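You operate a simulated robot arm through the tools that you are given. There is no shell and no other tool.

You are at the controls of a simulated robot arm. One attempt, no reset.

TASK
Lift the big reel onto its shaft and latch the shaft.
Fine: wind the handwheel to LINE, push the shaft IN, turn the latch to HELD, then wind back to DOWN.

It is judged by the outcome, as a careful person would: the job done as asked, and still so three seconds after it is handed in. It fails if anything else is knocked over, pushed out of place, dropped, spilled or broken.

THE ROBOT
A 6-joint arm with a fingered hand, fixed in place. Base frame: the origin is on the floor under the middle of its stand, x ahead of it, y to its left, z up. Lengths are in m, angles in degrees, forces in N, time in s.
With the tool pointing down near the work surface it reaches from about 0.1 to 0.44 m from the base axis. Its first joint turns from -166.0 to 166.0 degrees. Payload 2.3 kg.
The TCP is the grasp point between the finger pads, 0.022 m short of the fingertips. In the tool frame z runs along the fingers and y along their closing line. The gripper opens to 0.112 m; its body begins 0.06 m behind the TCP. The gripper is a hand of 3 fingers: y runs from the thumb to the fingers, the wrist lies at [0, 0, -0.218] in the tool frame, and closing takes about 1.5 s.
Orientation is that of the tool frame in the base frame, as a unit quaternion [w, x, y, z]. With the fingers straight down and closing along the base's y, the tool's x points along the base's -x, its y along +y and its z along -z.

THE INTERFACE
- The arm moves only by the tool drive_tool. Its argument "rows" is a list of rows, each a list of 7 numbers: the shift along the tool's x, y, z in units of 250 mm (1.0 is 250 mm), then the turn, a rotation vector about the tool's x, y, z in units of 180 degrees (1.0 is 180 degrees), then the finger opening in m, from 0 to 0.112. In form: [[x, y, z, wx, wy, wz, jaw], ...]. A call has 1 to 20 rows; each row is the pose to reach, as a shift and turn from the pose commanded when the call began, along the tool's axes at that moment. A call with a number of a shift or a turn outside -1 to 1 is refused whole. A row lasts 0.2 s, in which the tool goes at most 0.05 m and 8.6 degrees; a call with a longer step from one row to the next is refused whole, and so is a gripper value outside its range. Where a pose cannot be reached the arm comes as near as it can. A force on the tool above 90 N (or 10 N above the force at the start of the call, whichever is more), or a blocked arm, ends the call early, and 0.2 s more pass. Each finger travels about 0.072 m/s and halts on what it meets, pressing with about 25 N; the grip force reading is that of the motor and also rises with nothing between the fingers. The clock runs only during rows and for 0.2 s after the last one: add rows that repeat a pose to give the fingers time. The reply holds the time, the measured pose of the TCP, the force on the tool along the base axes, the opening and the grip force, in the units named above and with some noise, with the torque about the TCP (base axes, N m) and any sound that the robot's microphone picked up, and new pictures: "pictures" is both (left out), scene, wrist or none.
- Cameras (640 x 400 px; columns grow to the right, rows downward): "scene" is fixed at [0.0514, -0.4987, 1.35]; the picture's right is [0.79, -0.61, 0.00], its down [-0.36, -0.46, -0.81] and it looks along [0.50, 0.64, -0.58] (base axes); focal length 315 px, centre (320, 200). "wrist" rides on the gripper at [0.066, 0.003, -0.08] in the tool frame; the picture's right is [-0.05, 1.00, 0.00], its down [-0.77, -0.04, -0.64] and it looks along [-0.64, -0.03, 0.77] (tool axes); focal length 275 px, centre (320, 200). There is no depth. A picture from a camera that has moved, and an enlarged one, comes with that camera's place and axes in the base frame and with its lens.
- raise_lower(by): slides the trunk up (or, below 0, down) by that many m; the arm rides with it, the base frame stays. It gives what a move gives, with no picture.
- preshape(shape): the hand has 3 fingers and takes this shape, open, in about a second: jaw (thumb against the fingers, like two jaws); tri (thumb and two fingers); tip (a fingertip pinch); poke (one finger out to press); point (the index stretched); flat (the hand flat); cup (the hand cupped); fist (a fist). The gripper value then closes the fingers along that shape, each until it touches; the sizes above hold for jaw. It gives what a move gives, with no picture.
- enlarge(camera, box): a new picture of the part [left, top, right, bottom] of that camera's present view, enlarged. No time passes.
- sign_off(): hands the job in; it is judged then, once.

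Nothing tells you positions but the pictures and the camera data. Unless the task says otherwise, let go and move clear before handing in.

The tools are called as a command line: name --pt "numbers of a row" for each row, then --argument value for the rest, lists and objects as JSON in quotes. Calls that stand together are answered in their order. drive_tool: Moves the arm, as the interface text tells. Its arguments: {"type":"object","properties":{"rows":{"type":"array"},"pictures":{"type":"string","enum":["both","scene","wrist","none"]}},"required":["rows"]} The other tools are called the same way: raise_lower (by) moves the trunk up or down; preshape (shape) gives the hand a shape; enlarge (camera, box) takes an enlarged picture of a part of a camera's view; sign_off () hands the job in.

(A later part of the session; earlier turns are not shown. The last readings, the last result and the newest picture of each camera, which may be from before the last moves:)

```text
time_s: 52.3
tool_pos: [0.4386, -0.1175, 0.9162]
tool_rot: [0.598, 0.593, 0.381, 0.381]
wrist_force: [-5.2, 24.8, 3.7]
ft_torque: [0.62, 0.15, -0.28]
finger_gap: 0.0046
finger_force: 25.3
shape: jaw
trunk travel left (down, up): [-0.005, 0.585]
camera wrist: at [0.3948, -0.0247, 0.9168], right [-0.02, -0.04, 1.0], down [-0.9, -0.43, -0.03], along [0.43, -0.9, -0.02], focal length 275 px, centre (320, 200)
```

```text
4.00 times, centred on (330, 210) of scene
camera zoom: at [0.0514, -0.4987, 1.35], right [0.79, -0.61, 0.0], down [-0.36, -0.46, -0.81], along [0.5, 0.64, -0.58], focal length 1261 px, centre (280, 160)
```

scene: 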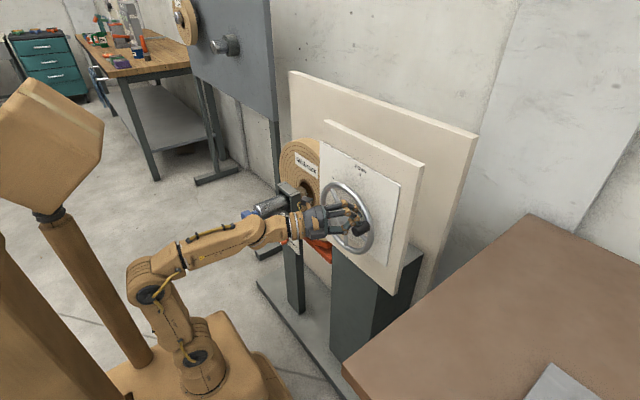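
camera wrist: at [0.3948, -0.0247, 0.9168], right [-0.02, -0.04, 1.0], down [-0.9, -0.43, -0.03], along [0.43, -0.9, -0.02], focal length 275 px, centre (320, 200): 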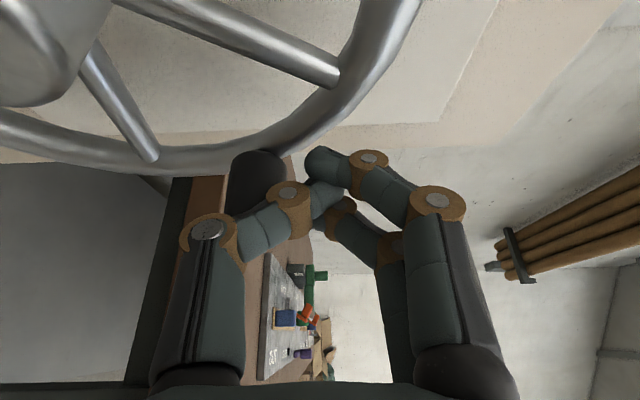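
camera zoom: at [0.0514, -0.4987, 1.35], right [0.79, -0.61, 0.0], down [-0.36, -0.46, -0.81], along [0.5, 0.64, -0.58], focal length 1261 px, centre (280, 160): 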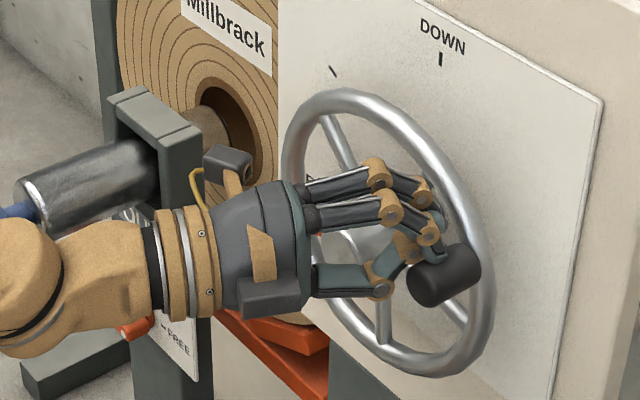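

The knob is now at about 246°, close to LINE. I'll relieve the load, back out, and swing left to read the pointer precisely.

drive_tool --pt "0.029 0.024 -0.0135 0 0 0 0.0" --pt "0.006 0.024 -0.063 0 0 0 0.0" --pt "-0.017 0.024 -0.113 0 0 0 0.0" --pt "-0.041 0.024 -0.163 0 0 0 0.0" --pt "-0.064 0.024 -0.2128 0 0 0 0.0" --pt "0.033 0.029 -0.258 0 0 0 0.0" --pt "0.13 0.034 -0.303 0 0 0 0.0" --pt "0.227 0.039 -0.349 0 0 0 0.0" --pt "0.324 0.044 -0.394 0 0 0 0.0" --pt "0.421 0.049 -0.439 0 0 0 0.0" --pt "0.518 0.054 -0.484 0 0 0 0.0" --pt "0.615 0.059 -0.529 0 0 0 0.0" --pt "0.7116 0.064 -0.5744 0 0 0 0.0"

enlarge --camera "scene" --box '[300, 165, 400, 265]'

enlarge --camera "scene" --box '[230, 130, 350, 280]'

```text
time_s: 55.1
tool_pos: [0.3845, 0.1006, 0.9322]
tool_rot: [0.596, 0.596, 0.379, 0.381]
wrist_force: [0.0, -0.9, -0.1]
ft_torque: [-0.01, 0.01, -0.05]
finger_gap: 0.0043
finger_force: 25.0
shape: jaw
trunk travel left (down, up): [-0.005, 0.585]
camera wrist: at [0.3406, 0.1932, 0.9334], right [-0.02, -0.04, 1.0], down [-0.9, -0.43, -0.04], along [0.43, -0.9, -0.03], focal length 275 px, centre (320, 200)
```

scene: 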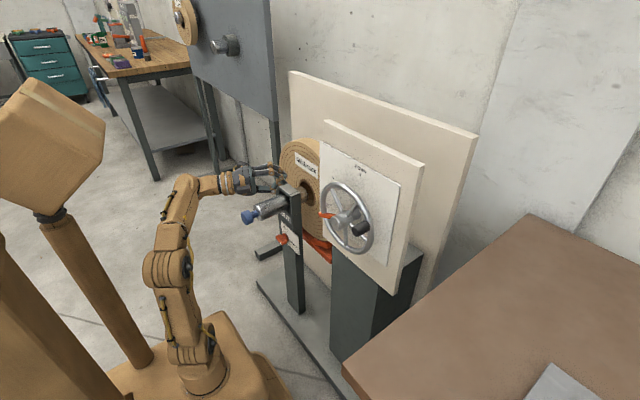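
wrist: 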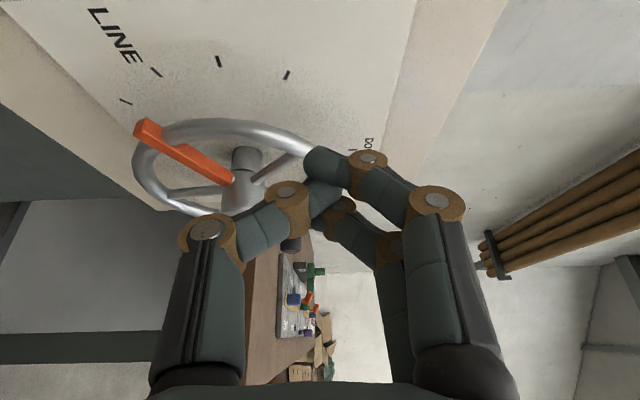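

```text
4.00 times, centred on (350, 215) of scene
camera zoom: at [0.0514, -0.4987, 1.35], right [0.79, -0.61, 0.0], down [-0.36, -0.46, -0.81], along [0.5, 0.64, -0.58], focal length 1261 px, centre (200, 140)
```

zoom: 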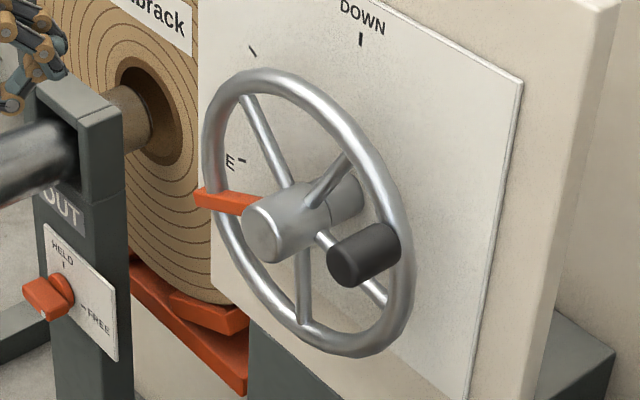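

```text
2.67 times, centred on (290, 205) of scene
camera zoom: at [0.0514, -0.4987, 1.35], right [0.79, -0.61, 0.0], down [-0.36, -0.46, -0.81], along [0.5, 0.64, -0.58], focal length 841 px, centre (400, 187)
```

zoom: 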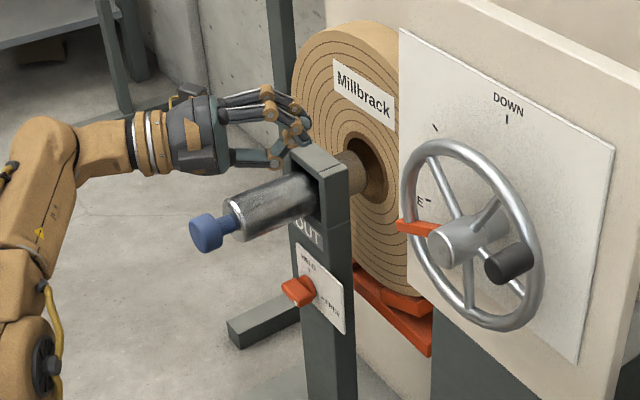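

The pointer reads about 114° and LINE is 110°, so about 4° more is needed, and the reel bore already looks concentric with the shaft. I'll come back over the knob and press straight down on it with small steps.

drive_tool --pt "-0.103 0.0073 0.048 0 0 0 0.0" --pt "-0.2058 0.0146 0.096 0 0 0 0.0" --pt "-0.3088 0.0219 0.144 0 0 0 0.0" --pt "-0.4117 0.0292 0.192 0 0 0 0.0" --pt "-0.5146 0.0365 0.24 0 0 0 0.0" --pt "-0.6175 0.0438 0.288 0 0 0 0.0" --pt "-0.7204 0.0511 0.336 0 0 0 0.0" --pt "-0.8234 0.0584 0.3841 0 0 0 0.0" --pt "-0.792 0.0584 0.45 0 0 0 0.0" --pt "-0.761 0.0584 0.516 0 0 0 0.0" --pt "-0.7304 0.0584 0.5833 0 0 0 0.0" --pt "-0.7304 0.0584 0.5833 0 0 0 0.0"

enlarge --camera "scene" --box '[300, 165, 400, 265]'

```text
time_s: 57.7
tool_pos: [0.4403, -0.1255, 0.9448]
tool_rot: [0.596, 0.596, 0.38, 0.381]
wrist_force: [0.6, 0.0, -0.4]
ft_torque: [0.0, -0.04, 0.01]
finger_gap: 0.0045
finger_force: 24.8
shape: jaw
trunk travel left (down, up): [-0.005, 0.585]
camera wrist: at [0.395, -0.0337, 0.9464], right [-0.02, -0.04, 1.0], down [-0.9, -0.43, -0.04], along [0.43, -0.9, -0.03], focal length 275 px, centre (320, 200)
```

scene: 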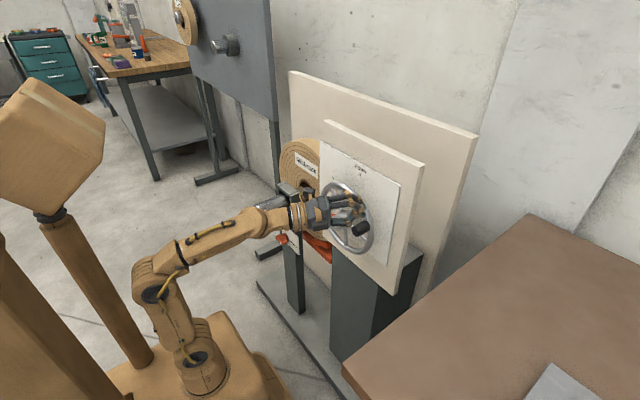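
wrist: 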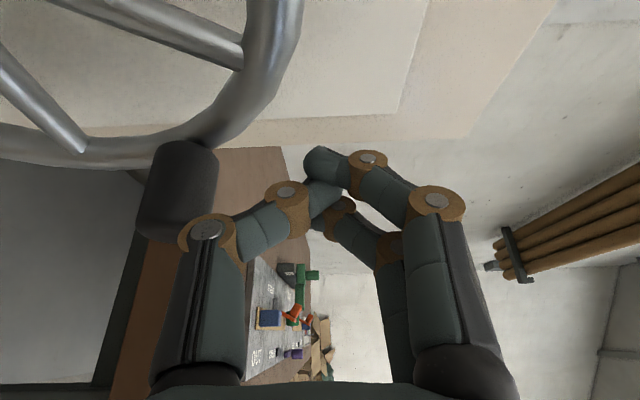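

```text
4.00 times, centred on (350, 215) of scene
camera zoom: at [0.0514, -0.4987, 1.35], right [0.79, -0.61, 0.0], down [-0.36, -0.46, -0.81], along [0.5, 0.64, -0.58], focal length 1261 px, centre (200, 140)
```

zoom: 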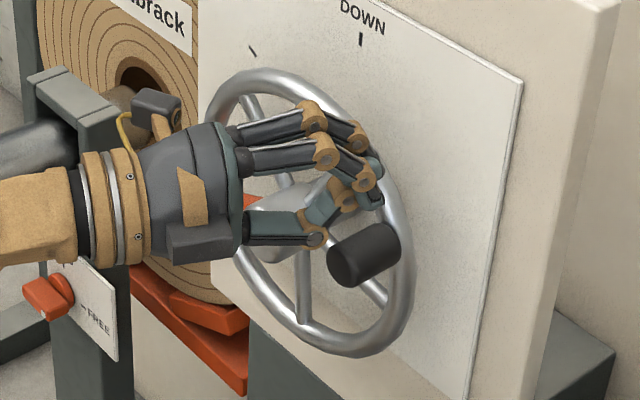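

The bundle is above the knob. I'll lower in small steps until it touches, then nudge.

drive_tool --pt "0 -0.016 0 0 0 0 0.0" --pt "0 -0.032 0 0 0 0 0.0" --pt "0 -0.048 0 0 0 0 0.0" --pt "0 -0.064 0 0 0 0 0.0" --pt "0 -0.08 0 0 0 0 0.0"

enlarge --camera "scene" --box '[300, 165, 400, 265]'

```text
time_s: 58.9
tool_pos: [0.44, -0.1269, 0.9275]
tool_rot: [0.597, 0.594, 0.381, 0.381]
wrist_force: [-3.1, 4.0, 5.8]
ft_torque: [0.1, 0.13, -0.05]
finger_gap: 0.0044
finger_force: 25.2
shape: jaw
trunk travel left (down, up): [-0.005, 0.585]
camera wrist: at [0.3949, -0.0333, 0.9286], right [-0.02, -0.04, 1.0], down [-0.9, -0.43, -0.04], along [0.43, -0.9, -0.03], focal length 275 px, centre (320, 200)
```

scene: 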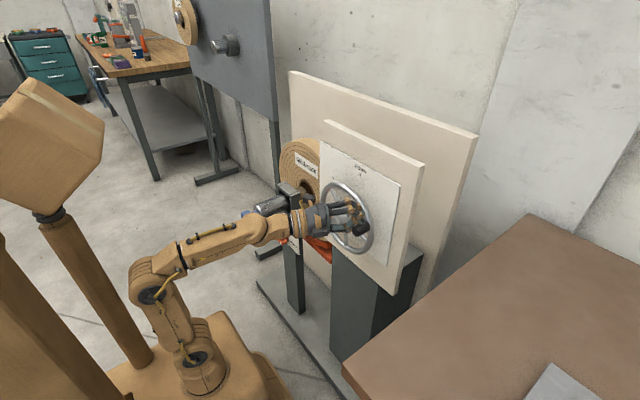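
wrist: 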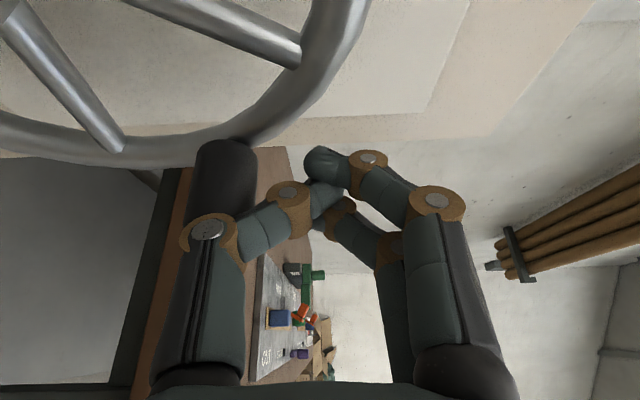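

```text
4.00 times, centred on (350, 215) of scene
camera zoom: at [0.0514, -0.4987, 1.35], right [0.79, -0.61, 0.0], down [-0.36, -0.46, -0.81], along [0.5, 0.64, -0.58], focal length 1261 px, centre (200, 140)
```

zoom: 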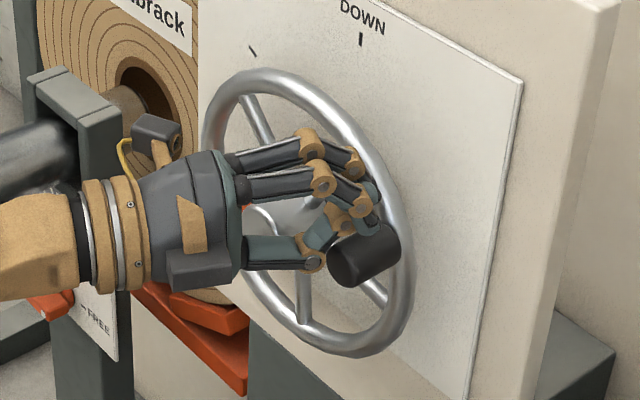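

Contact is made at about 6 N. I'll press down another few millimetres and check the knob's position in the picture.

drive_tool --pt "-0.0024 -0.0113 0.0011 0 0 0 0.0" --pt "-0.0048 -0.0226 0.0022 0 0 0 0.0" --pt "-0.0072 -0.034 0.0034 0 0 0 0.0" --pictures "wrist"

enlarge --camera "scene" --box '[300, 165, 400, 265]'

```text
time_s: 59.7
tool_pos: [0.4378, -0.128, 0.9196]
tool_rot: [0.598, 0.594, 0.38, 0.38]
wrist_force: [-7.2, 7.8, 13.2]
ft_torque: [0.23, 0.27, -0.03]
finger_gap: 0.0032
finger_force: 25.2
shape: jaw
trunk travel left (down, up): [-0.005, 0.585]
camera wrist: at [0.3926, -0.0342, 0.9206], right [-0.02, -0.04, 1.0], down [-0.9, -0.43, -0.04], along [0.43, -0.9, -0.03], focal length 275 px, centre (320, 200)
```

wrist: 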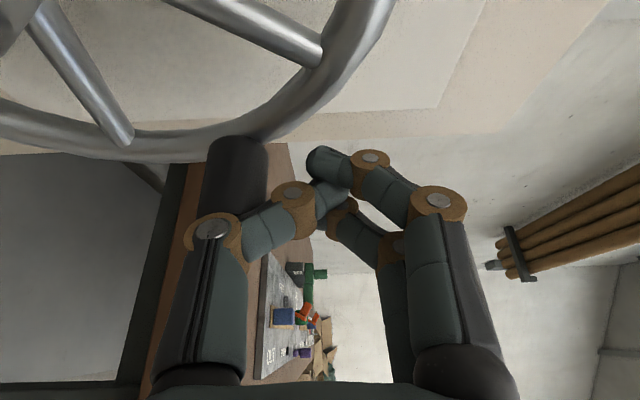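

```text
4.00 times, centred on (350, 215) of scene
camera zoom: at [0.0514, -0.4987, 1.35], right [0.79, -0.61, 0.0], down [-0.36, -0.46, -0.81], along [0.5, 0.64, -0.58], focal length 1261 px, centre (200, 140)
```

zoom: 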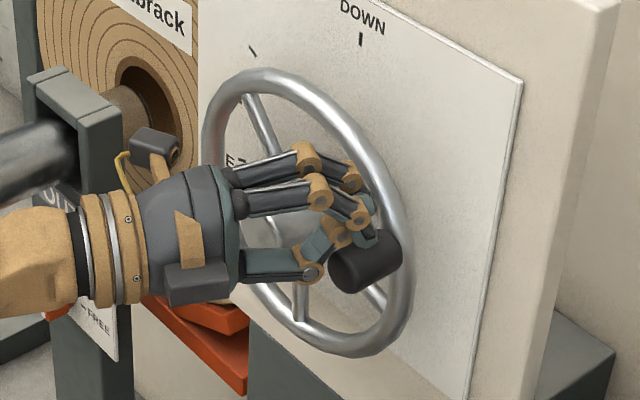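

The knob moved about 3°. I'll lift off, back out, and read the pointer again.

drive_tool --pt "0 0.024 0 0 0 0 0.0" --pt "0 0.048 0 0 0 0 0.0" --pt "-0.031 0.048 -0.066 0 0 0 0.0" --pt "-0.062 0.048 -0.133 0 0 0 0.0" --pt "-0.093 0.048 -0.1993 0 0 0 0.0" --pt "0.026 0.048 -0.255 0 0 0 0.0" --pt "0.145 0.048 -0.31 0 0 0 0.0" --pt "0.264 0.048 -0.366 0 0 0 0.0" --pt "0.383 0.048 -0.422 0 0 0 0.0" --pt "0.502 0.048 -0.477 0 0 0 0.0" --pt "0.621 0.048 -0.533 0 0 0 0.0" --pt "0.7407 0.048 -0.588 0 0 0 0.0" --pt "0.7407 0.048 -0.588 0 0 0 0.0"

enlarge --camera "scene" --box '[310, 170, 390, 250]'

enlarge --camera "wrist" --box '[60, 0, 380, 220]'

enlarge --camera "scene" --box '[240, 150, 340, 280]'

```text
time_s: 62.5
tool_pos: [0.3849, 0.0988, 0.9289]
tool_rot: [0.597, 0.596, 0.379, 0.38]
wrist_force: [-0.5, 0.1, -0.1]
ft_torque: [-0.01, 0.0, -0.05]
finger_gap: 0.0045
finger_force: 24.6
shape: jaw
trunk travel left (down, up): [-0.005, 0.585]
camera wrist: at [0.34, 0.1926, 0.9306], right [-0.02, -0.04, 1.0], down [-0.9, -0.43, -0.04], along [0.43, -0.9, -0.03], focal length 275 px, centre (320, 200)
```

scene: 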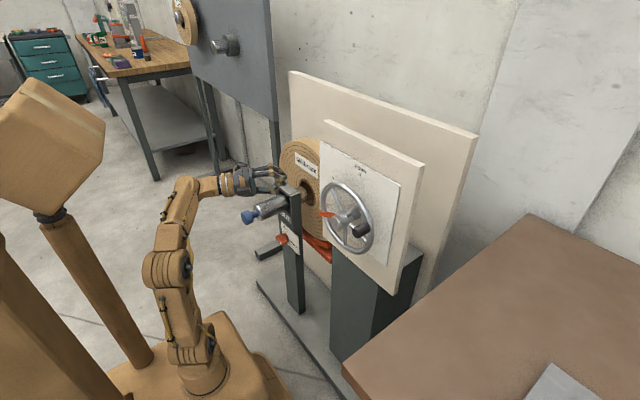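
wrist: 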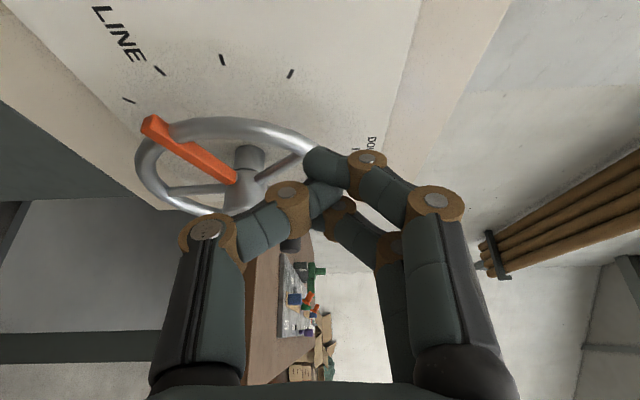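

```text
5.00 times, centred on (350, 210) of scene
camera zoom: at [0.0514, -0.4987, 1.35], right [0.79, -0.61, 0.0], down [-0.36, -0.46, -0.81], along [0.5, 0.64, -0.58], focal length 1577 px, centre (170, 150)
```

zoom: 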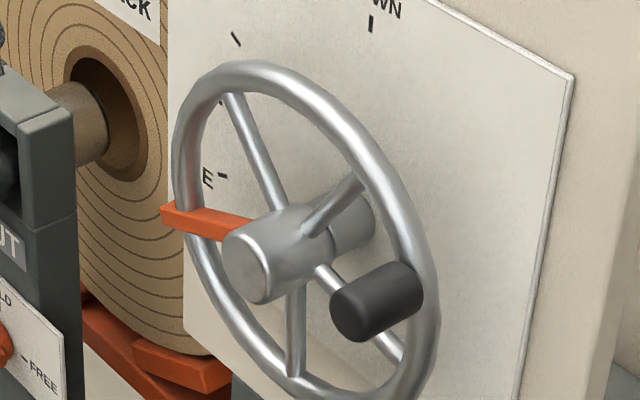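

```text
1.82 times, centred on (220, 110) of wrist
camera zoom: at [0.34, 0.1926, 0.9306], right [-0.02, -0.04, 1.0], down [-0.9, -0.43, -0.04], along [0.43, -0.9, -0.03], focal length 500 px, centre (502, 364)
```

zoom: 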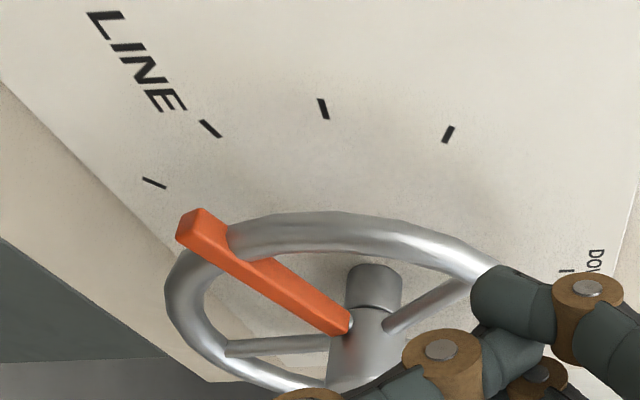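

```text
3.08 times, centred on (290, 215) of scene
camera zoom: at [0.0514, -0.4987, 1.35], right [0.79, -0.61, 0.0], down [-0.36, -0.46, -0.81], along [0.5, 0.64, -0.58], focal length 970 px, centre (412, 154)
```

zoom: 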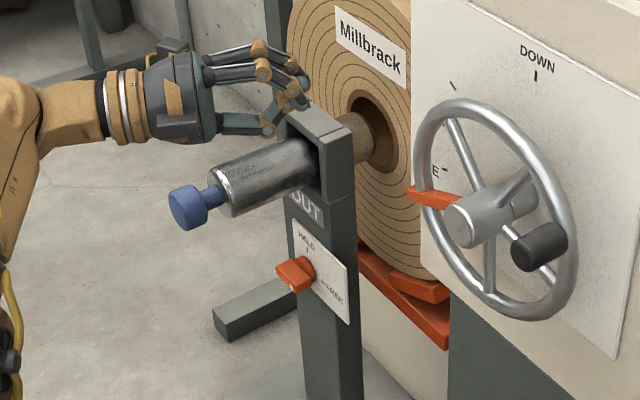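

I'll zoom in tightly on the pointer and dial to measure the angle precisely.

enlarge --camera "scene" --box '[312, 192, 352, 232]'

enlarge --camera "wrist" --box '[120, 40, 280, 220]'

enlarge --camera "scene" --box '[265, 160, 325, 230]'

```text
10.00 times, centred on (332, 212) of scene
camera zoom: at [0.0514, -0.4987, 1.35], right [0.79, -0.61, 0.0], down [-0.36, -0.46, -0.81], along [0.5, 0.64, -0.58], focal length 3153 px, centre (200, 80)
```

zoom: 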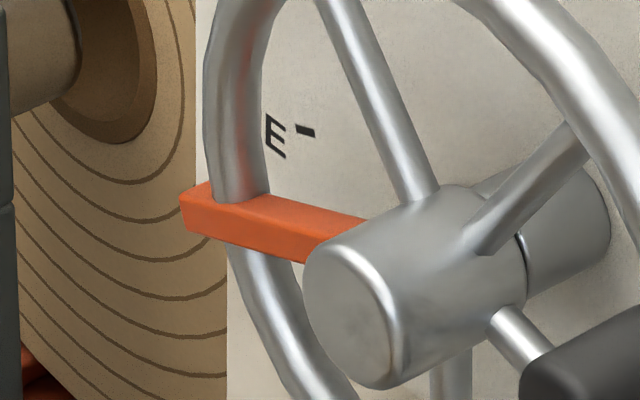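

```text
2.22 times, centred on (200, 130) of wrist
camera zoom: at [0.34, 0.1926, 0.9306], right [-0.02, -0.04, 1.0], down [-0.9, -0.43, -0.04], along [0.43, -0.9, -0.03], focal length 612 px, centre (587, 356)
```

zoom: 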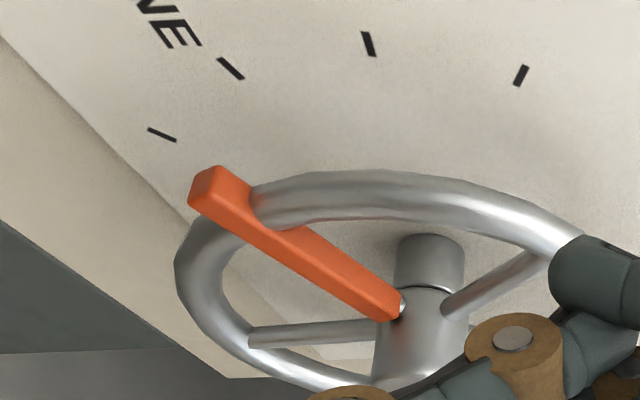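

```text
5.71 times, centred on (295, 195) of scene
camera zoom: at [0.0514, -0.4987, 1.35], right [0.79, -0.61, 0.0], down [-0.36, -0.46, -0.81], along [0.5, 0.64, -0.58], focal length 1802 px, centre (463, 229)
```

zoom: 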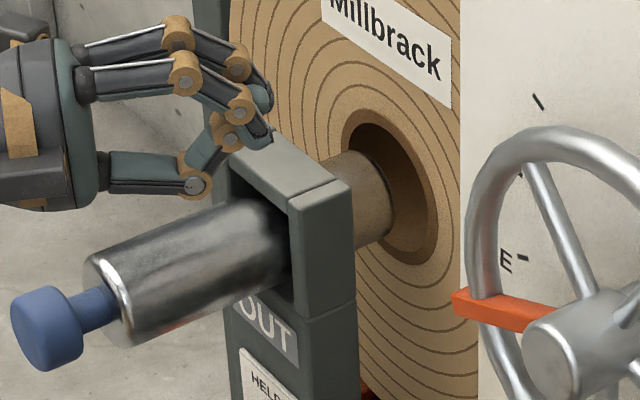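

The pointer reads about 113° and LINE is 110°; the bore and shaft look concentric. One more small nudge of about 3° will bring it onto LINE.

drive_tool --pt "-0.1042 0.0033 0.0486 0 0 0 0.0" --pt "-0.2084 0.0065 0.0972 0 0 0 0.0" --pt "-0.3126 0.0098 0.1458 0 0 0 0.0" --pt "-0.4168 0.013 0.1944 0 0 0 0.0" --pt "-0.521 0.0163 0.243 0 0 0 0.0" --pt "-0.6252 0.0195 0.2916 0 0 0 0.0" --pt "-0.7294 0.0228 0.3402 0 0 0 0.0" --pt "-0.8335 0.026 0.3888 0 0 0 0.0" --pt "-0.8025 0.026 0.4552 0 0 0 0.0" --pt "-0.7715 0.026 0.5216 0 0 0 0.0" --pt "-0.7406 0.026 0.588 0 0 0 0.0" --pt "-0.743 0.0 0.589 0 0 0 0.0" --pt "-0.745 -0.02 0.59 0 0 0 0.0" --pt "-0.747 -0.04 0.591 0 0 0 0.0" --pt "-0.748 -0.054 0.5918 0 0 0 0.0" --pt "-0.7496 -0.068 0.5924 0 0 0 0.0"

enlarge --camera "scene" --box '[310, 170, 390, 250]'

```text
time_s: 65.9
tool_pos: [0.4367, -0.1301, 0.9151]
tool_rot: [0.597, 0.595, 0.379, 0.382]
wrist_force: [-8.3, 5.9, 15.1]
ft_torque: [0.21, 0.35, 0.0]
finger_gap: 0.0034
finger_force: 25.3
shape: jaw
trunk travel left (down, up): [-0.005, 0.585]
camera wrist: at [0.3922, -0.0373, 0.9158], right [-0.02, -0.04, 1.0], down [-0.9, -0.43, -0.04], along [0.43, -0.9, -0.03], focal length 275 px, centre (320, 200)
```

scene: 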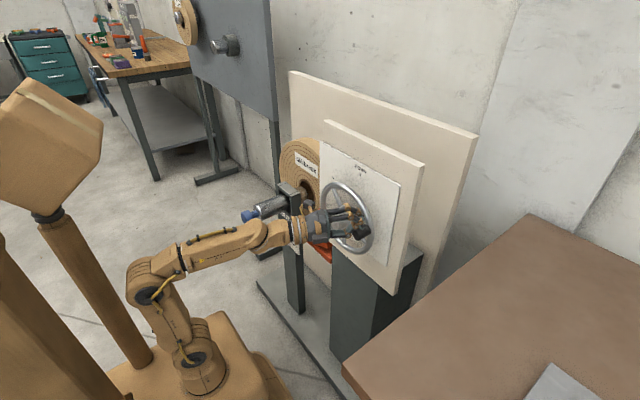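
wrist: 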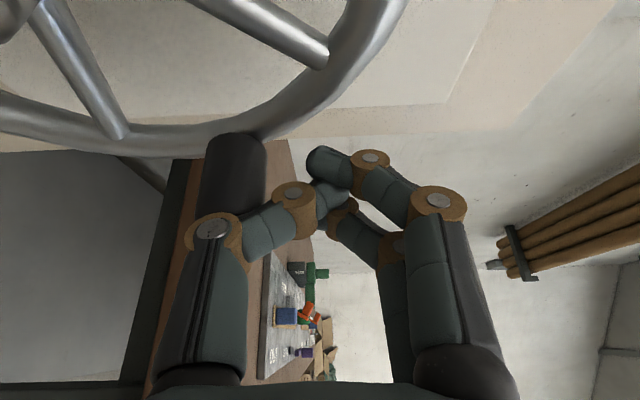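

```text
5.00 times, centred on (350, 210) of scene
camera zoom: at [0.0514, -0.4987, 1.35], right [0.79, -0.61, 0.0], down [-0.36, -0.46, -0.81], along [0.5, 0.64, -0.58], focal length 1577 px, centre (170, 150)
```

zoom: 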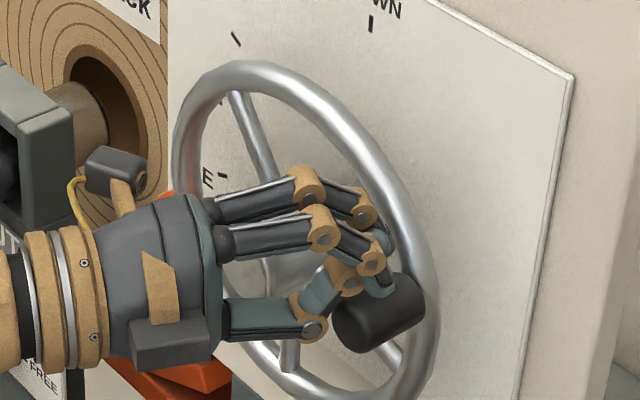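

The knob moved about another 3.5°. I'll lift off, back out, and verify.

drive_tool --pt "0 0.036 0 0 0 0 0.0" --pt "0 0.072 0 0 0 0 0.0" --pt "-0.031 0.072 -0.066 0 0 0 0.0" --pt "-0.062 0.072 -0.133 0 0 0 0.0" --pt "-0.093 0.072 -0.1993 0 0 0 0.0" --pt "0.027 0.072 -0.255 0 0 0 0.0" --pt "0.147 0.072 -0.311 0 0 0 0.0" --pt "0.267 0.072 -0.367 0 0 0 0.0" --pt "0.387 0.072 -0.423 0 0 0 0.0" --pt "0.507 0.072 -0.479 0 0 0 0.0" --pt "0.627 0.072 -0.535 0 0 0 0.0" --pt "0.748 0.072 -0.5914 0 0 0 0.0" --pt "0.748 0.072 -0.5914 0 0 0 0.0"

enlarge --camera "scene" --box '[312, 192, 352, 232]'

enlarge --camera "wrist" --box '[120, 40, 280, 220]'

enlarge --camera "scene" --box '[235, 165, 325, 255]'

```text
time_s: 68.7
tool_pos: [0.3864, 0.1013, 0.929]
tool_rot: [0.596, 0.596, 0.38, 0.381]
wrist_force: [0.2, -0.5, -0.2]
ft_torque: [0.02, 0.01, 0.0]
finger_gap: 0.0043
finger_force: 25.2
shape: jaw
trunk travel left (down, up): [-0.005, 0.585]
camera wrist: at [0.3412, 0.1953, 0.9316], right [-0.02, -0.04, 1.0], down [-0.9, -0.43, -0.04], along [0.43, -0.9, -0.03], focal length 275 px, centre (320, 200)
```

scene: 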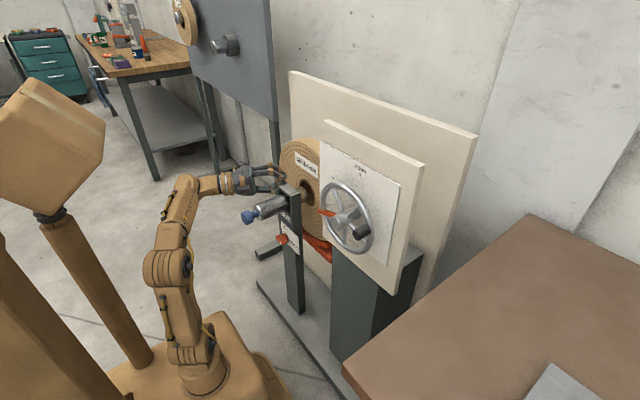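
wrist: 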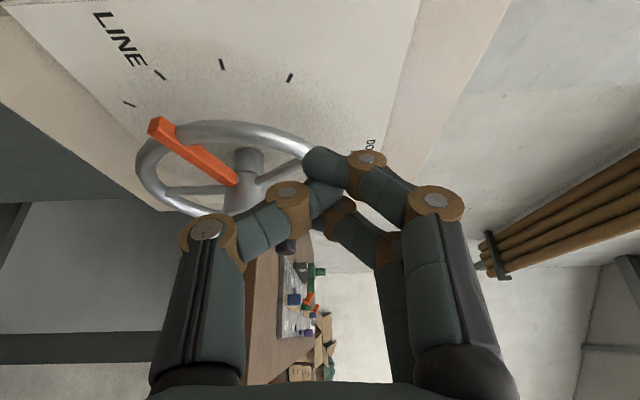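

```text
10.00 times, centred on (332, 212) of scene
camera zoom: at [0.0514, -0.4987, 1.35], right [0.79, -0.61, 0.0], down [-0.36, -0.46, -0.81], along [0.5, 0.64, -0.58], focal length 3153 px, centre (200, 80)
```

zoom: 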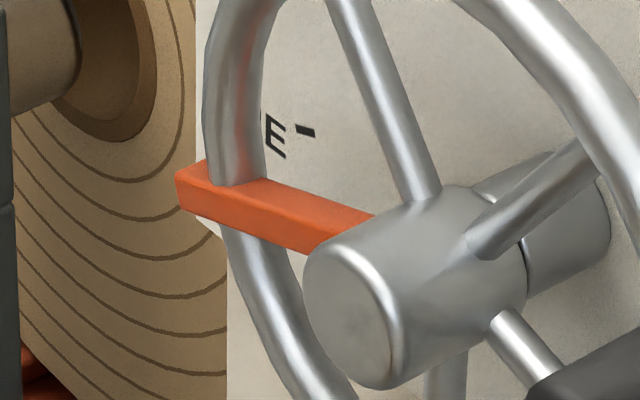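

```text
2.22 times, centred on (200, 130) of wrist
camera zoom: at [0.3412, 0.1953, 0.9316], right [-0.02, -0.04, 1.0], down [-0.9, -0.43, -0.04], along [0.43, -0.9, -0.03], focal length 612 px, centre (587, 356)
```

zoom: 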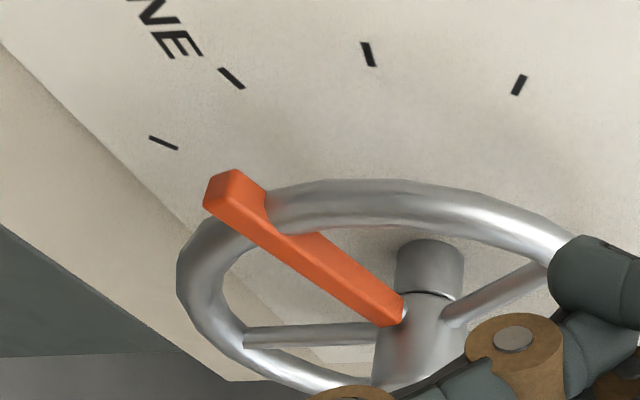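

```text
4.44 times, centred on (280, 210) of scene
camera zoom: at [0.0514, -0.4987, 1.35], right [0.79, -0.61, 0.0], down [-0.36, -0.46, -0.81], along [0.5, 0.64, -0.58], focal length 1402 px, centre (498, 156)
```

zoom: 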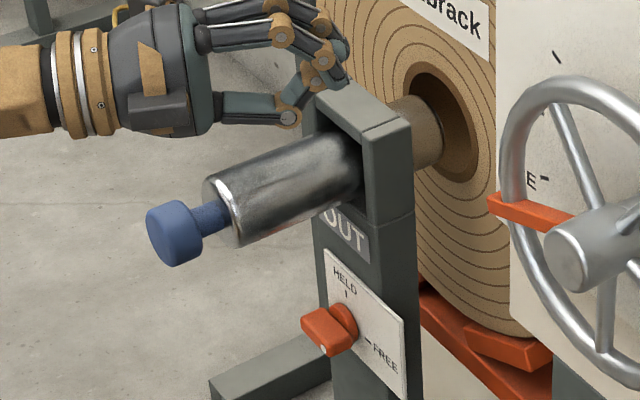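

The pointer is now on LINE (about 110°) and the bore is concentric with the shaft. Next is the shaft: I'll bring the hand in front of the blue knob, square along +x, with the fingers opening on the way.

drive_tool --pt "0.0508 -0.0762 -0.055 0 0.0116 0 0.02" --pt "0.1017 -0.1523 -0.1099 0 0.0232 0 0.04" --pt "0.1525 -0.2285 -0.1649 0 0.0347 0 0.06" --pt "0.2033 -0.3047 -0.2199 0 0.0463 0 0.08" --pt "0.2542 -0.3808 -0.2748 0 0.0579 0 0.09" --pt "0.305 -0.457 -0.3298 0 0.0695 0 0.09" --pt "0.3558 -0.5332 -0.3848 0 0.081 0 0.09" --pt "0.4067 -0.6093 -0.4397 0 0.0926 0 0.09" --pt "0.4575 -0.6855 -0.4947 0 0.1042 0 0.09" --pt "0.5083 -0.7617 -0.5497 0 0.1158 0 0.09" --pt "0.5592 -0.8378 -0.6046 0 0.1273 0 0.09" --pt "0.61 -0.914 -0.6596 0 0.1389 0 0.09" --pt "0.61 -0.914 -0.6596 0 0.1389 0 0.09"

enlarge --camera "scene" --box '[215, 165, 335, 285]'

```text
time_s: 71.5
tool_pos: [0.3013, 0.3063, 0.7006]
tool_rot: [0.5, 0.499, 0.501, 0.501]
wrist_force: [0.1, 0.0, 0.4]
ft_torque: [0.05, 0.02, -0.02]
finger_gap: 0.0896
finger_force: 0.0
shape: jaw
trunk travel left (down, up): [-0.005, 0.585]
camera wrist: at [0.2206, 0.3725, 0.7019], right [0.0, -0.05, 1.0], down [-0.63, -0.77, -0.04], along [0.77, -0.63, -0.03], focal length 275 px, centre (320, 200)
```

scene: 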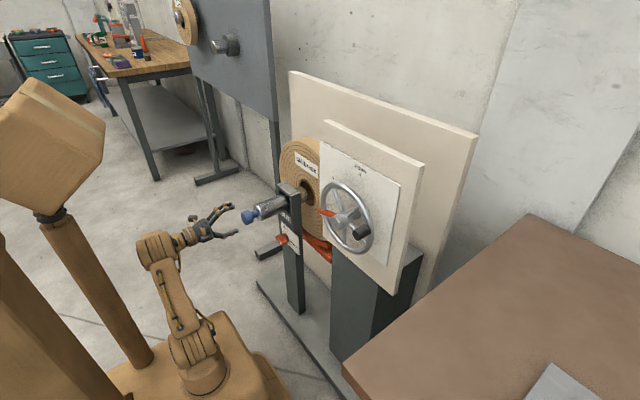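
wrist: 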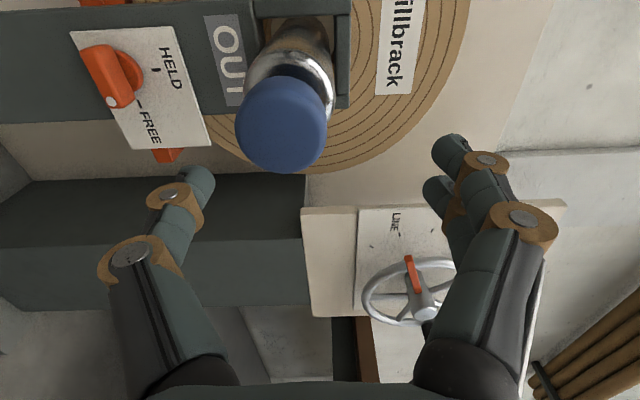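

```text
3.33 times, centred on (275, 225) of scene
camera zoom: at [0.0514, -0.4987, 1.35], right [0.79, -0.61, 0.0], down [-0.36, -0.46, -0.81], along [0.5, 0.64, -0.58], focal length 1051 px, centre (470, 117)
```

zoom: 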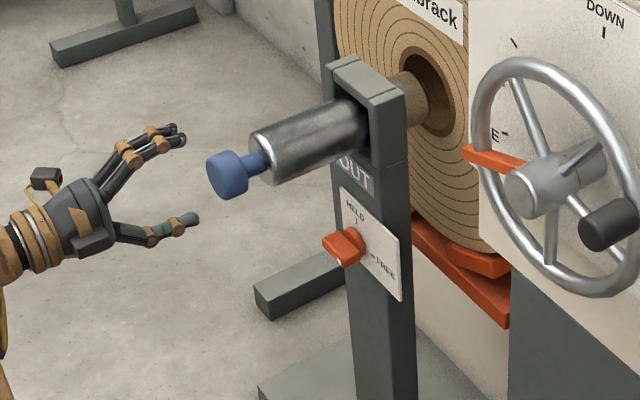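

The blue knob's front is at about (0.366, 0.309, 0.678), roughly 5 cm across, and the post face is back at x≈0.52. I'll roll the hand so the open fingers pass left and right of the knob and post, and push with the palm.

drive_tool --pt "0 -0.008 0 0 0 -0.0455 0.112" --pt "0 -0.016 0 0 0 -0.0909 0.112" --pt "0 -0.024 0 0 0 -0.1364 0.112" --pt "0 -0.032 0 0 0 -0.1818 0.112" --pt "0 -0.04 0 0 0 -0.2273 0.112" --pt "0 -0.048 0 0 0 -0.2727 0.112" --pt "0 -0.056 0 0 0 -0.3182 0.112" --pt "0 -0.064 0 0 0 -0.3636 0.112" --pt "0 -0.072 0 0 0 -0.4091 0.112" --pt "0 -0.08 0 0 0 -0.4545 0.112" --pt "0 -0.088 0 0 0 -0.5 0.112" --pt "0 -0.088 0 0 0 -0.5 0.112"

enlarge --camera "scene" --box '[215, 165, 335, 285]'

```text
time_s: 74.1
tool_pos: [0.3005, 0.3091, 0.6788]
tool_rot: [0.707, -0.002, 0.707, 0.0]
wrist_force: [-0.4, 0.6, -0.2]
ft_torque: [0.03, 0.0, 0.01]
finger_gap: 0.112
finger_force: 0.1
shape: jaw
trunk travel left (down, up): [-0.005, 0.585]
camera wrist: at [0.2193, 0.3099, 0.6119], right [0.0, 1.0, 0.04], down [-0.64, -0.04, 0.77], along [0.77, -0.03, 0.64], focal length 275 px, centre (320, 200)
```

scene: 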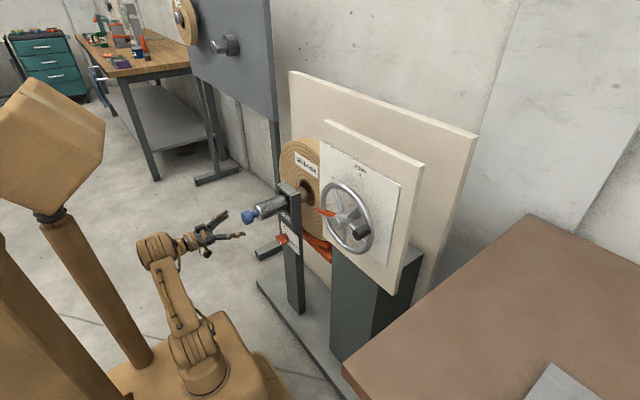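
wrist: 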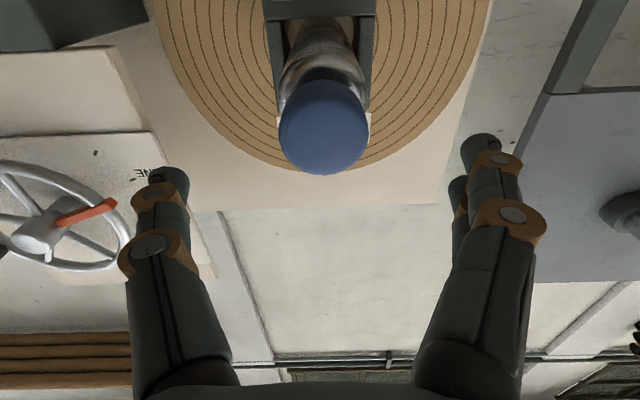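

```text
3.33 times, centred on (275, 225) of scene
camera zoom: at [0.0514, -0.4987, 1.35], right [0.79, -0.61, 0.0], down [-0.36, -0.46, -0.81], along [0.5, 0.64, -0.58], focal length 1051 px, centre (470, 117)
```

zoom: 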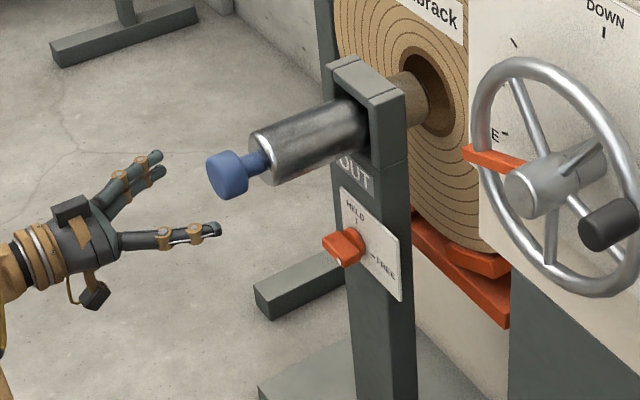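

The hand is centred on the knob. I'll advance so the fingers pass either side of it, stopping just short of palm contact.

drive_tool --pt "0 0 0.08 0 0 0 0.112" --pt "0 0 0.16 0 0 0 0.112" --pt "0 0 0.24 0 0 0 0.112" --pt "0 0 0.32 0 0 0 0.112" --pt "0 0 0.4 0 0 0 0.112" --pt "0 0 0.45 0 0 0 0.112" --pt "0 0 0.45 0 0 0 0.112"

enlarge --camera "scene" --box '[215, 165, 335, 285]'

```text
time_s: 75.7
tool_pos: [0.4117, 0.3082, 0.6788]
tool_rot: [0.707, -0.001, 0.707, 0.001]
wrist_force: [-0.2, 0.8, -0.2]
ft_torque: [-0.01, -0.05, -0.03]
finger_gap: 0.1119
finger_force: 0.1
shape: jaw
trunk travel left (down, up): [-0.005, 0.585]
camera wrist: at [0.3321, 0.3103, 0.6111], right [0.0, 1.0, 0.05], down [-0.64, -0.04, 0.77], along [0.77, -0.03, 0.64], focal length 275 px, centre (320, 200)
```

scene: 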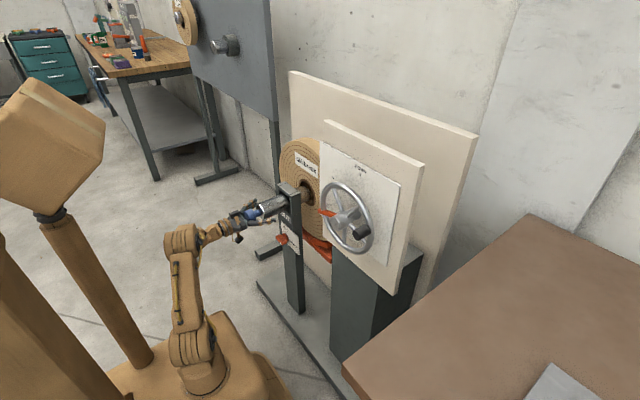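
wrist: 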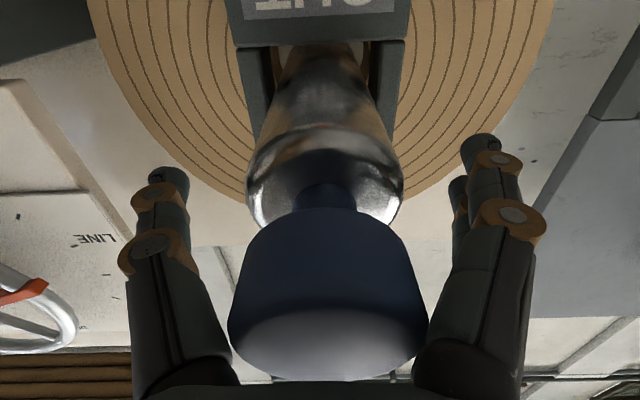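

```text
3.33 times, centred on (275, 225) of scene
camera zoom: at [0.0514, -0.4987, 1.35], right [0.79, -0.61, 0.0], down [-0.36, -0.46, -0.81], along [0.5, 0.64, -0.58], focal length 1051 px, centre (470, 117)
```

zoom: 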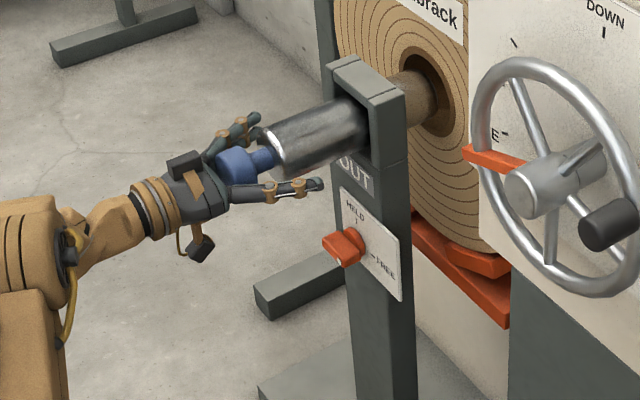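

The knob is centred in the palm, almost touching. Now I'll push forward steadily, watching the force.

drive_tool --pt "0 0 0.03 0 0 0 0.112" --pt "0 0 0.06 0 0 0 0.112" --pt "0 0 0.09 0 0 0 0.112" --pt "0 0 0.12 0 0 0 0.112" --pt "0 0 0.15 0 0 0 0.112" --pt "0 0 0.18 0 0 0 0.112"

enlarge --camera "scene" --box '[215, 165, 335, 285]'

```text
time_s: 77.1
tool_pos: [0.4571, 0.3078, 0.6783]
tool_rot: [0.708, -0.001, 0.706, 0.0]
wrist_force: [-1.7, 1.0, 0.9]
ft_torque: [0.03, 0.04, -0.05]
finger_gap: 0.112
finger_force: 0.1
shape: jaw
trunk travel left (down, up): [-0.005, 0.585]
camera wrist: at [0.3771, 0.3102, 0.611], right [0.0, 1.0, 0.05], down [-0.64, -0.04, 0.77], along [0.77, -0.03, 0.64], focal length 275 px, centre (320, 200)
```

scene: 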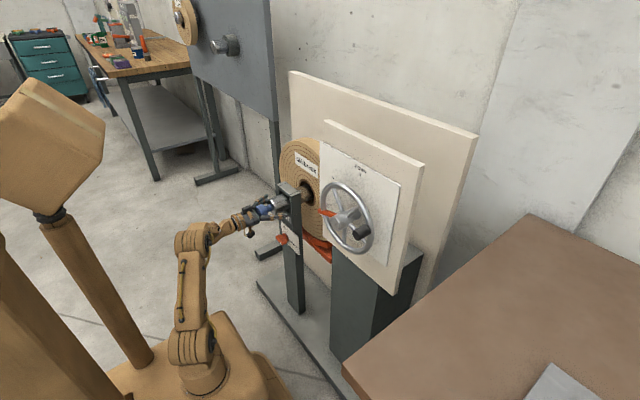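
wrist: 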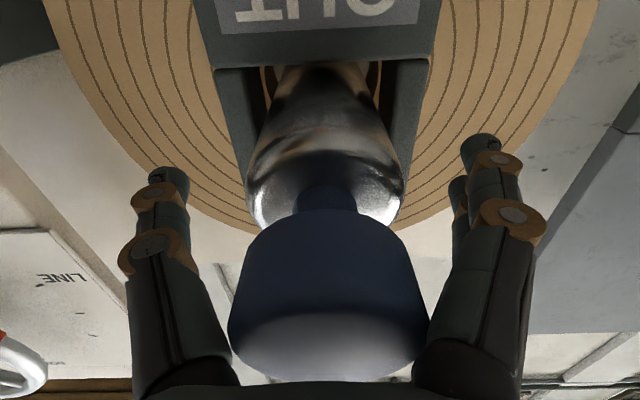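

```text
3.33 times, centred on (275, 225) of scene
camera zoom: at [0.0514, -0.4987, 1.35], right [0.79, -0.61, 0.0], down [-0.36, -0.46, -0.81], along [0.5, 0.64, -0.58], focal length 1051 px, centre (470, 117)
```

zoom: 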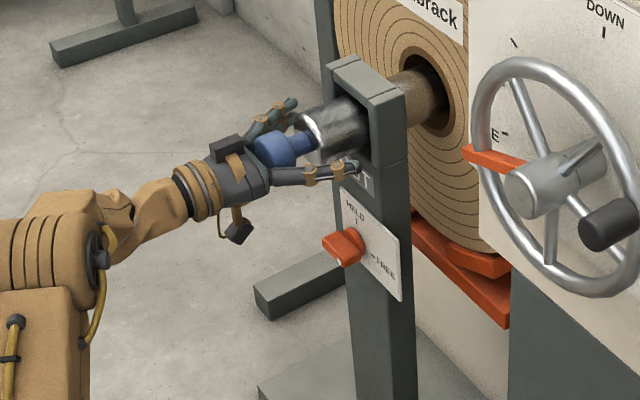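

The shaft is sliding in with almost no resistance. I'll keep pushing until it meets its stop.

drive_tool --pt "0 0 0.03 0 0 0 0.112" --pt "0 0 0.06 0 0 0 0.112" --pt "0 0 0.09 0 0 0 0.112" --pt "0 0 0.12 0 0 0 0.112"

enlarge --camera "scene" --box '[215, 165, 335, 285]'

```text
time_s: 78.1
tool_pos: [0.4881, 0.3081, 0.6782]
tool_rot: [0.707, -0.002, 0.707, 0.0]
wrist_force: [-1.9, 3.9, -0.1]
ft_torque: [-0.01, 0.03, -0.18]
finger_gap: 0.1118
finger_force: 0.1
shape: jaw
trunk travel left (down, up): [-0.005, 0.585]
camera wrist: at [0.407, 0.3097, 0.6111], right [0.0, 1.0, 0.04], down [-0.64, -0.04, 0.77], along [0.77, -0.03, 0.64], focal length 275 px, centre (320, 200)
```

scene: 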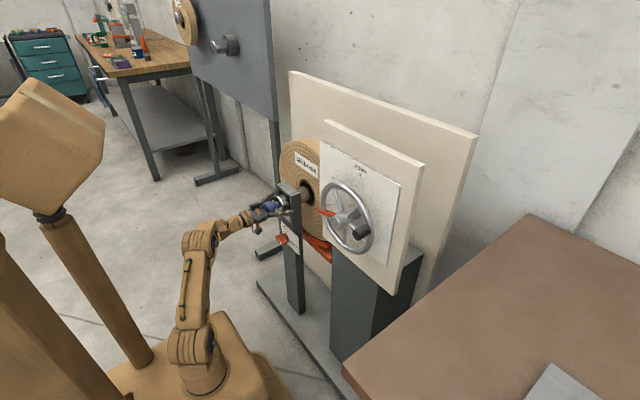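
wrist: 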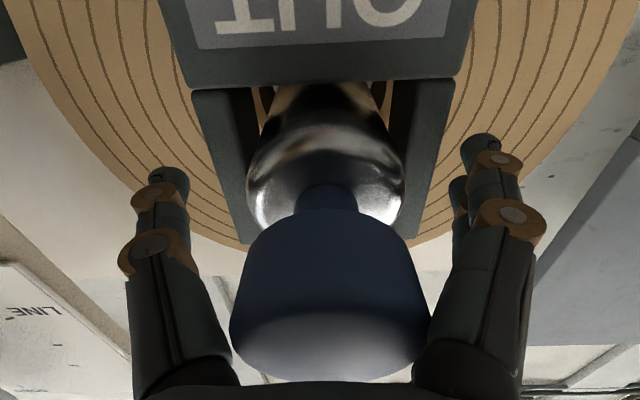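

```text
3.33 times, centred on (275, 225) of scene
camera zoom: at [0.0514, -0.4987, 1.35], right [0.79, -0.61, 0.0], down [-0.36, -0.46, -0.81], along [0.5, 0.64, -0.58], focal length 1051 px, centre (470, 117)
```

zoom: 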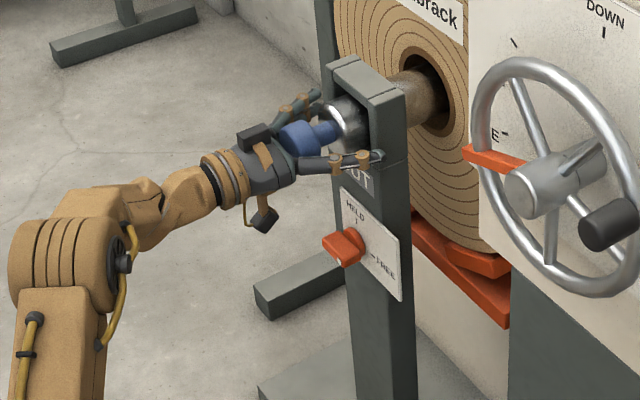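

It's still sliding freely and the fingers clear the bracket by about 1 cm each side. I'll keep going in smaller steps toward the stop.

drive_tool --pt "0 0 0.02 0 0 0 0.112" --pt "0 0 0.04 0 0 0 0.112" --pt "0 0 0.06 0 0 0 0.112" --pt "0 0 0.08 0 0 0 0.112"

enlarge --camera "scene" --box '[245, 165, 335, 255]'

```text
time_s: 79.1
tool_pos: [0.5066, 0.308, 0.6804]
tool_rot: [0.707, -0.001, 0.707, 0.0]
wrist_force: [-2.0, 0.6, -3.7]
ft_torque: [-0.03, -0.16, -0.07]
finger_gap: 0.1119
finger_force: 0.1
shape: jaw
trunk travel left (down, up): [-0.005, 0.585]
camera wrist: at [0.4268, 0.31, 0.6122], right [0.0, 1.0, 0.05], down [-0.64, -0.04, 0.77], along [0.77, -0.03, 0.64], focal length 275 px, centre (320, 200)
```

scene: 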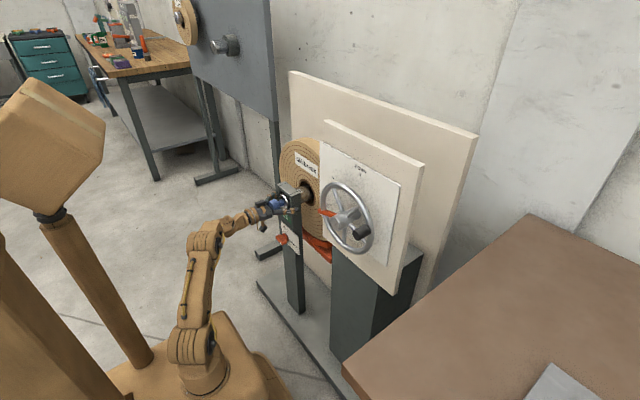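
wrist: 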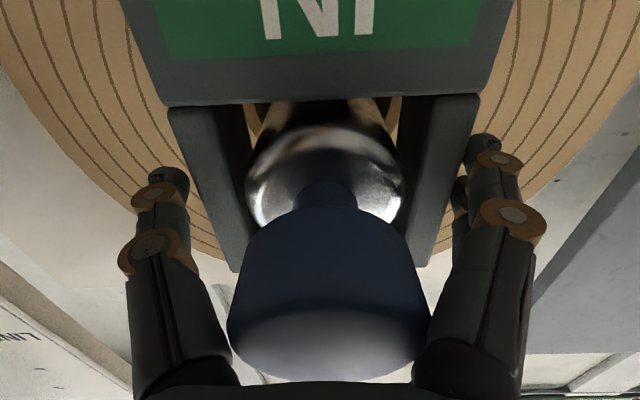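

```text
4.44 times, centred on (290, 210) of scene
camera zoom: at [0.0514, -0.4987, 1.35], right [0.79, -0.61, 0.0], down [-0.36, -0.46, -0.81], along [0.5, 0.64, -0.58], focal length 1402 px, centre (453, 156)
```

zoom: 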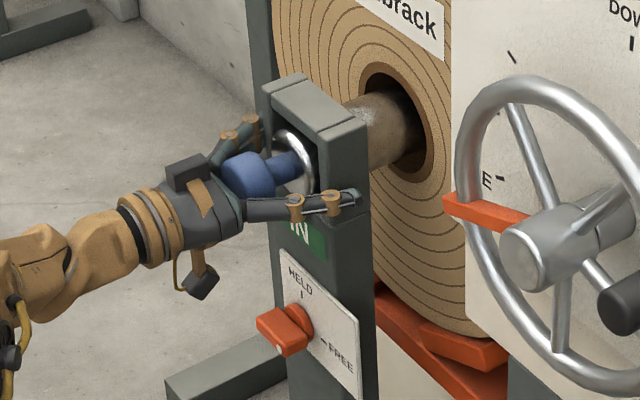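

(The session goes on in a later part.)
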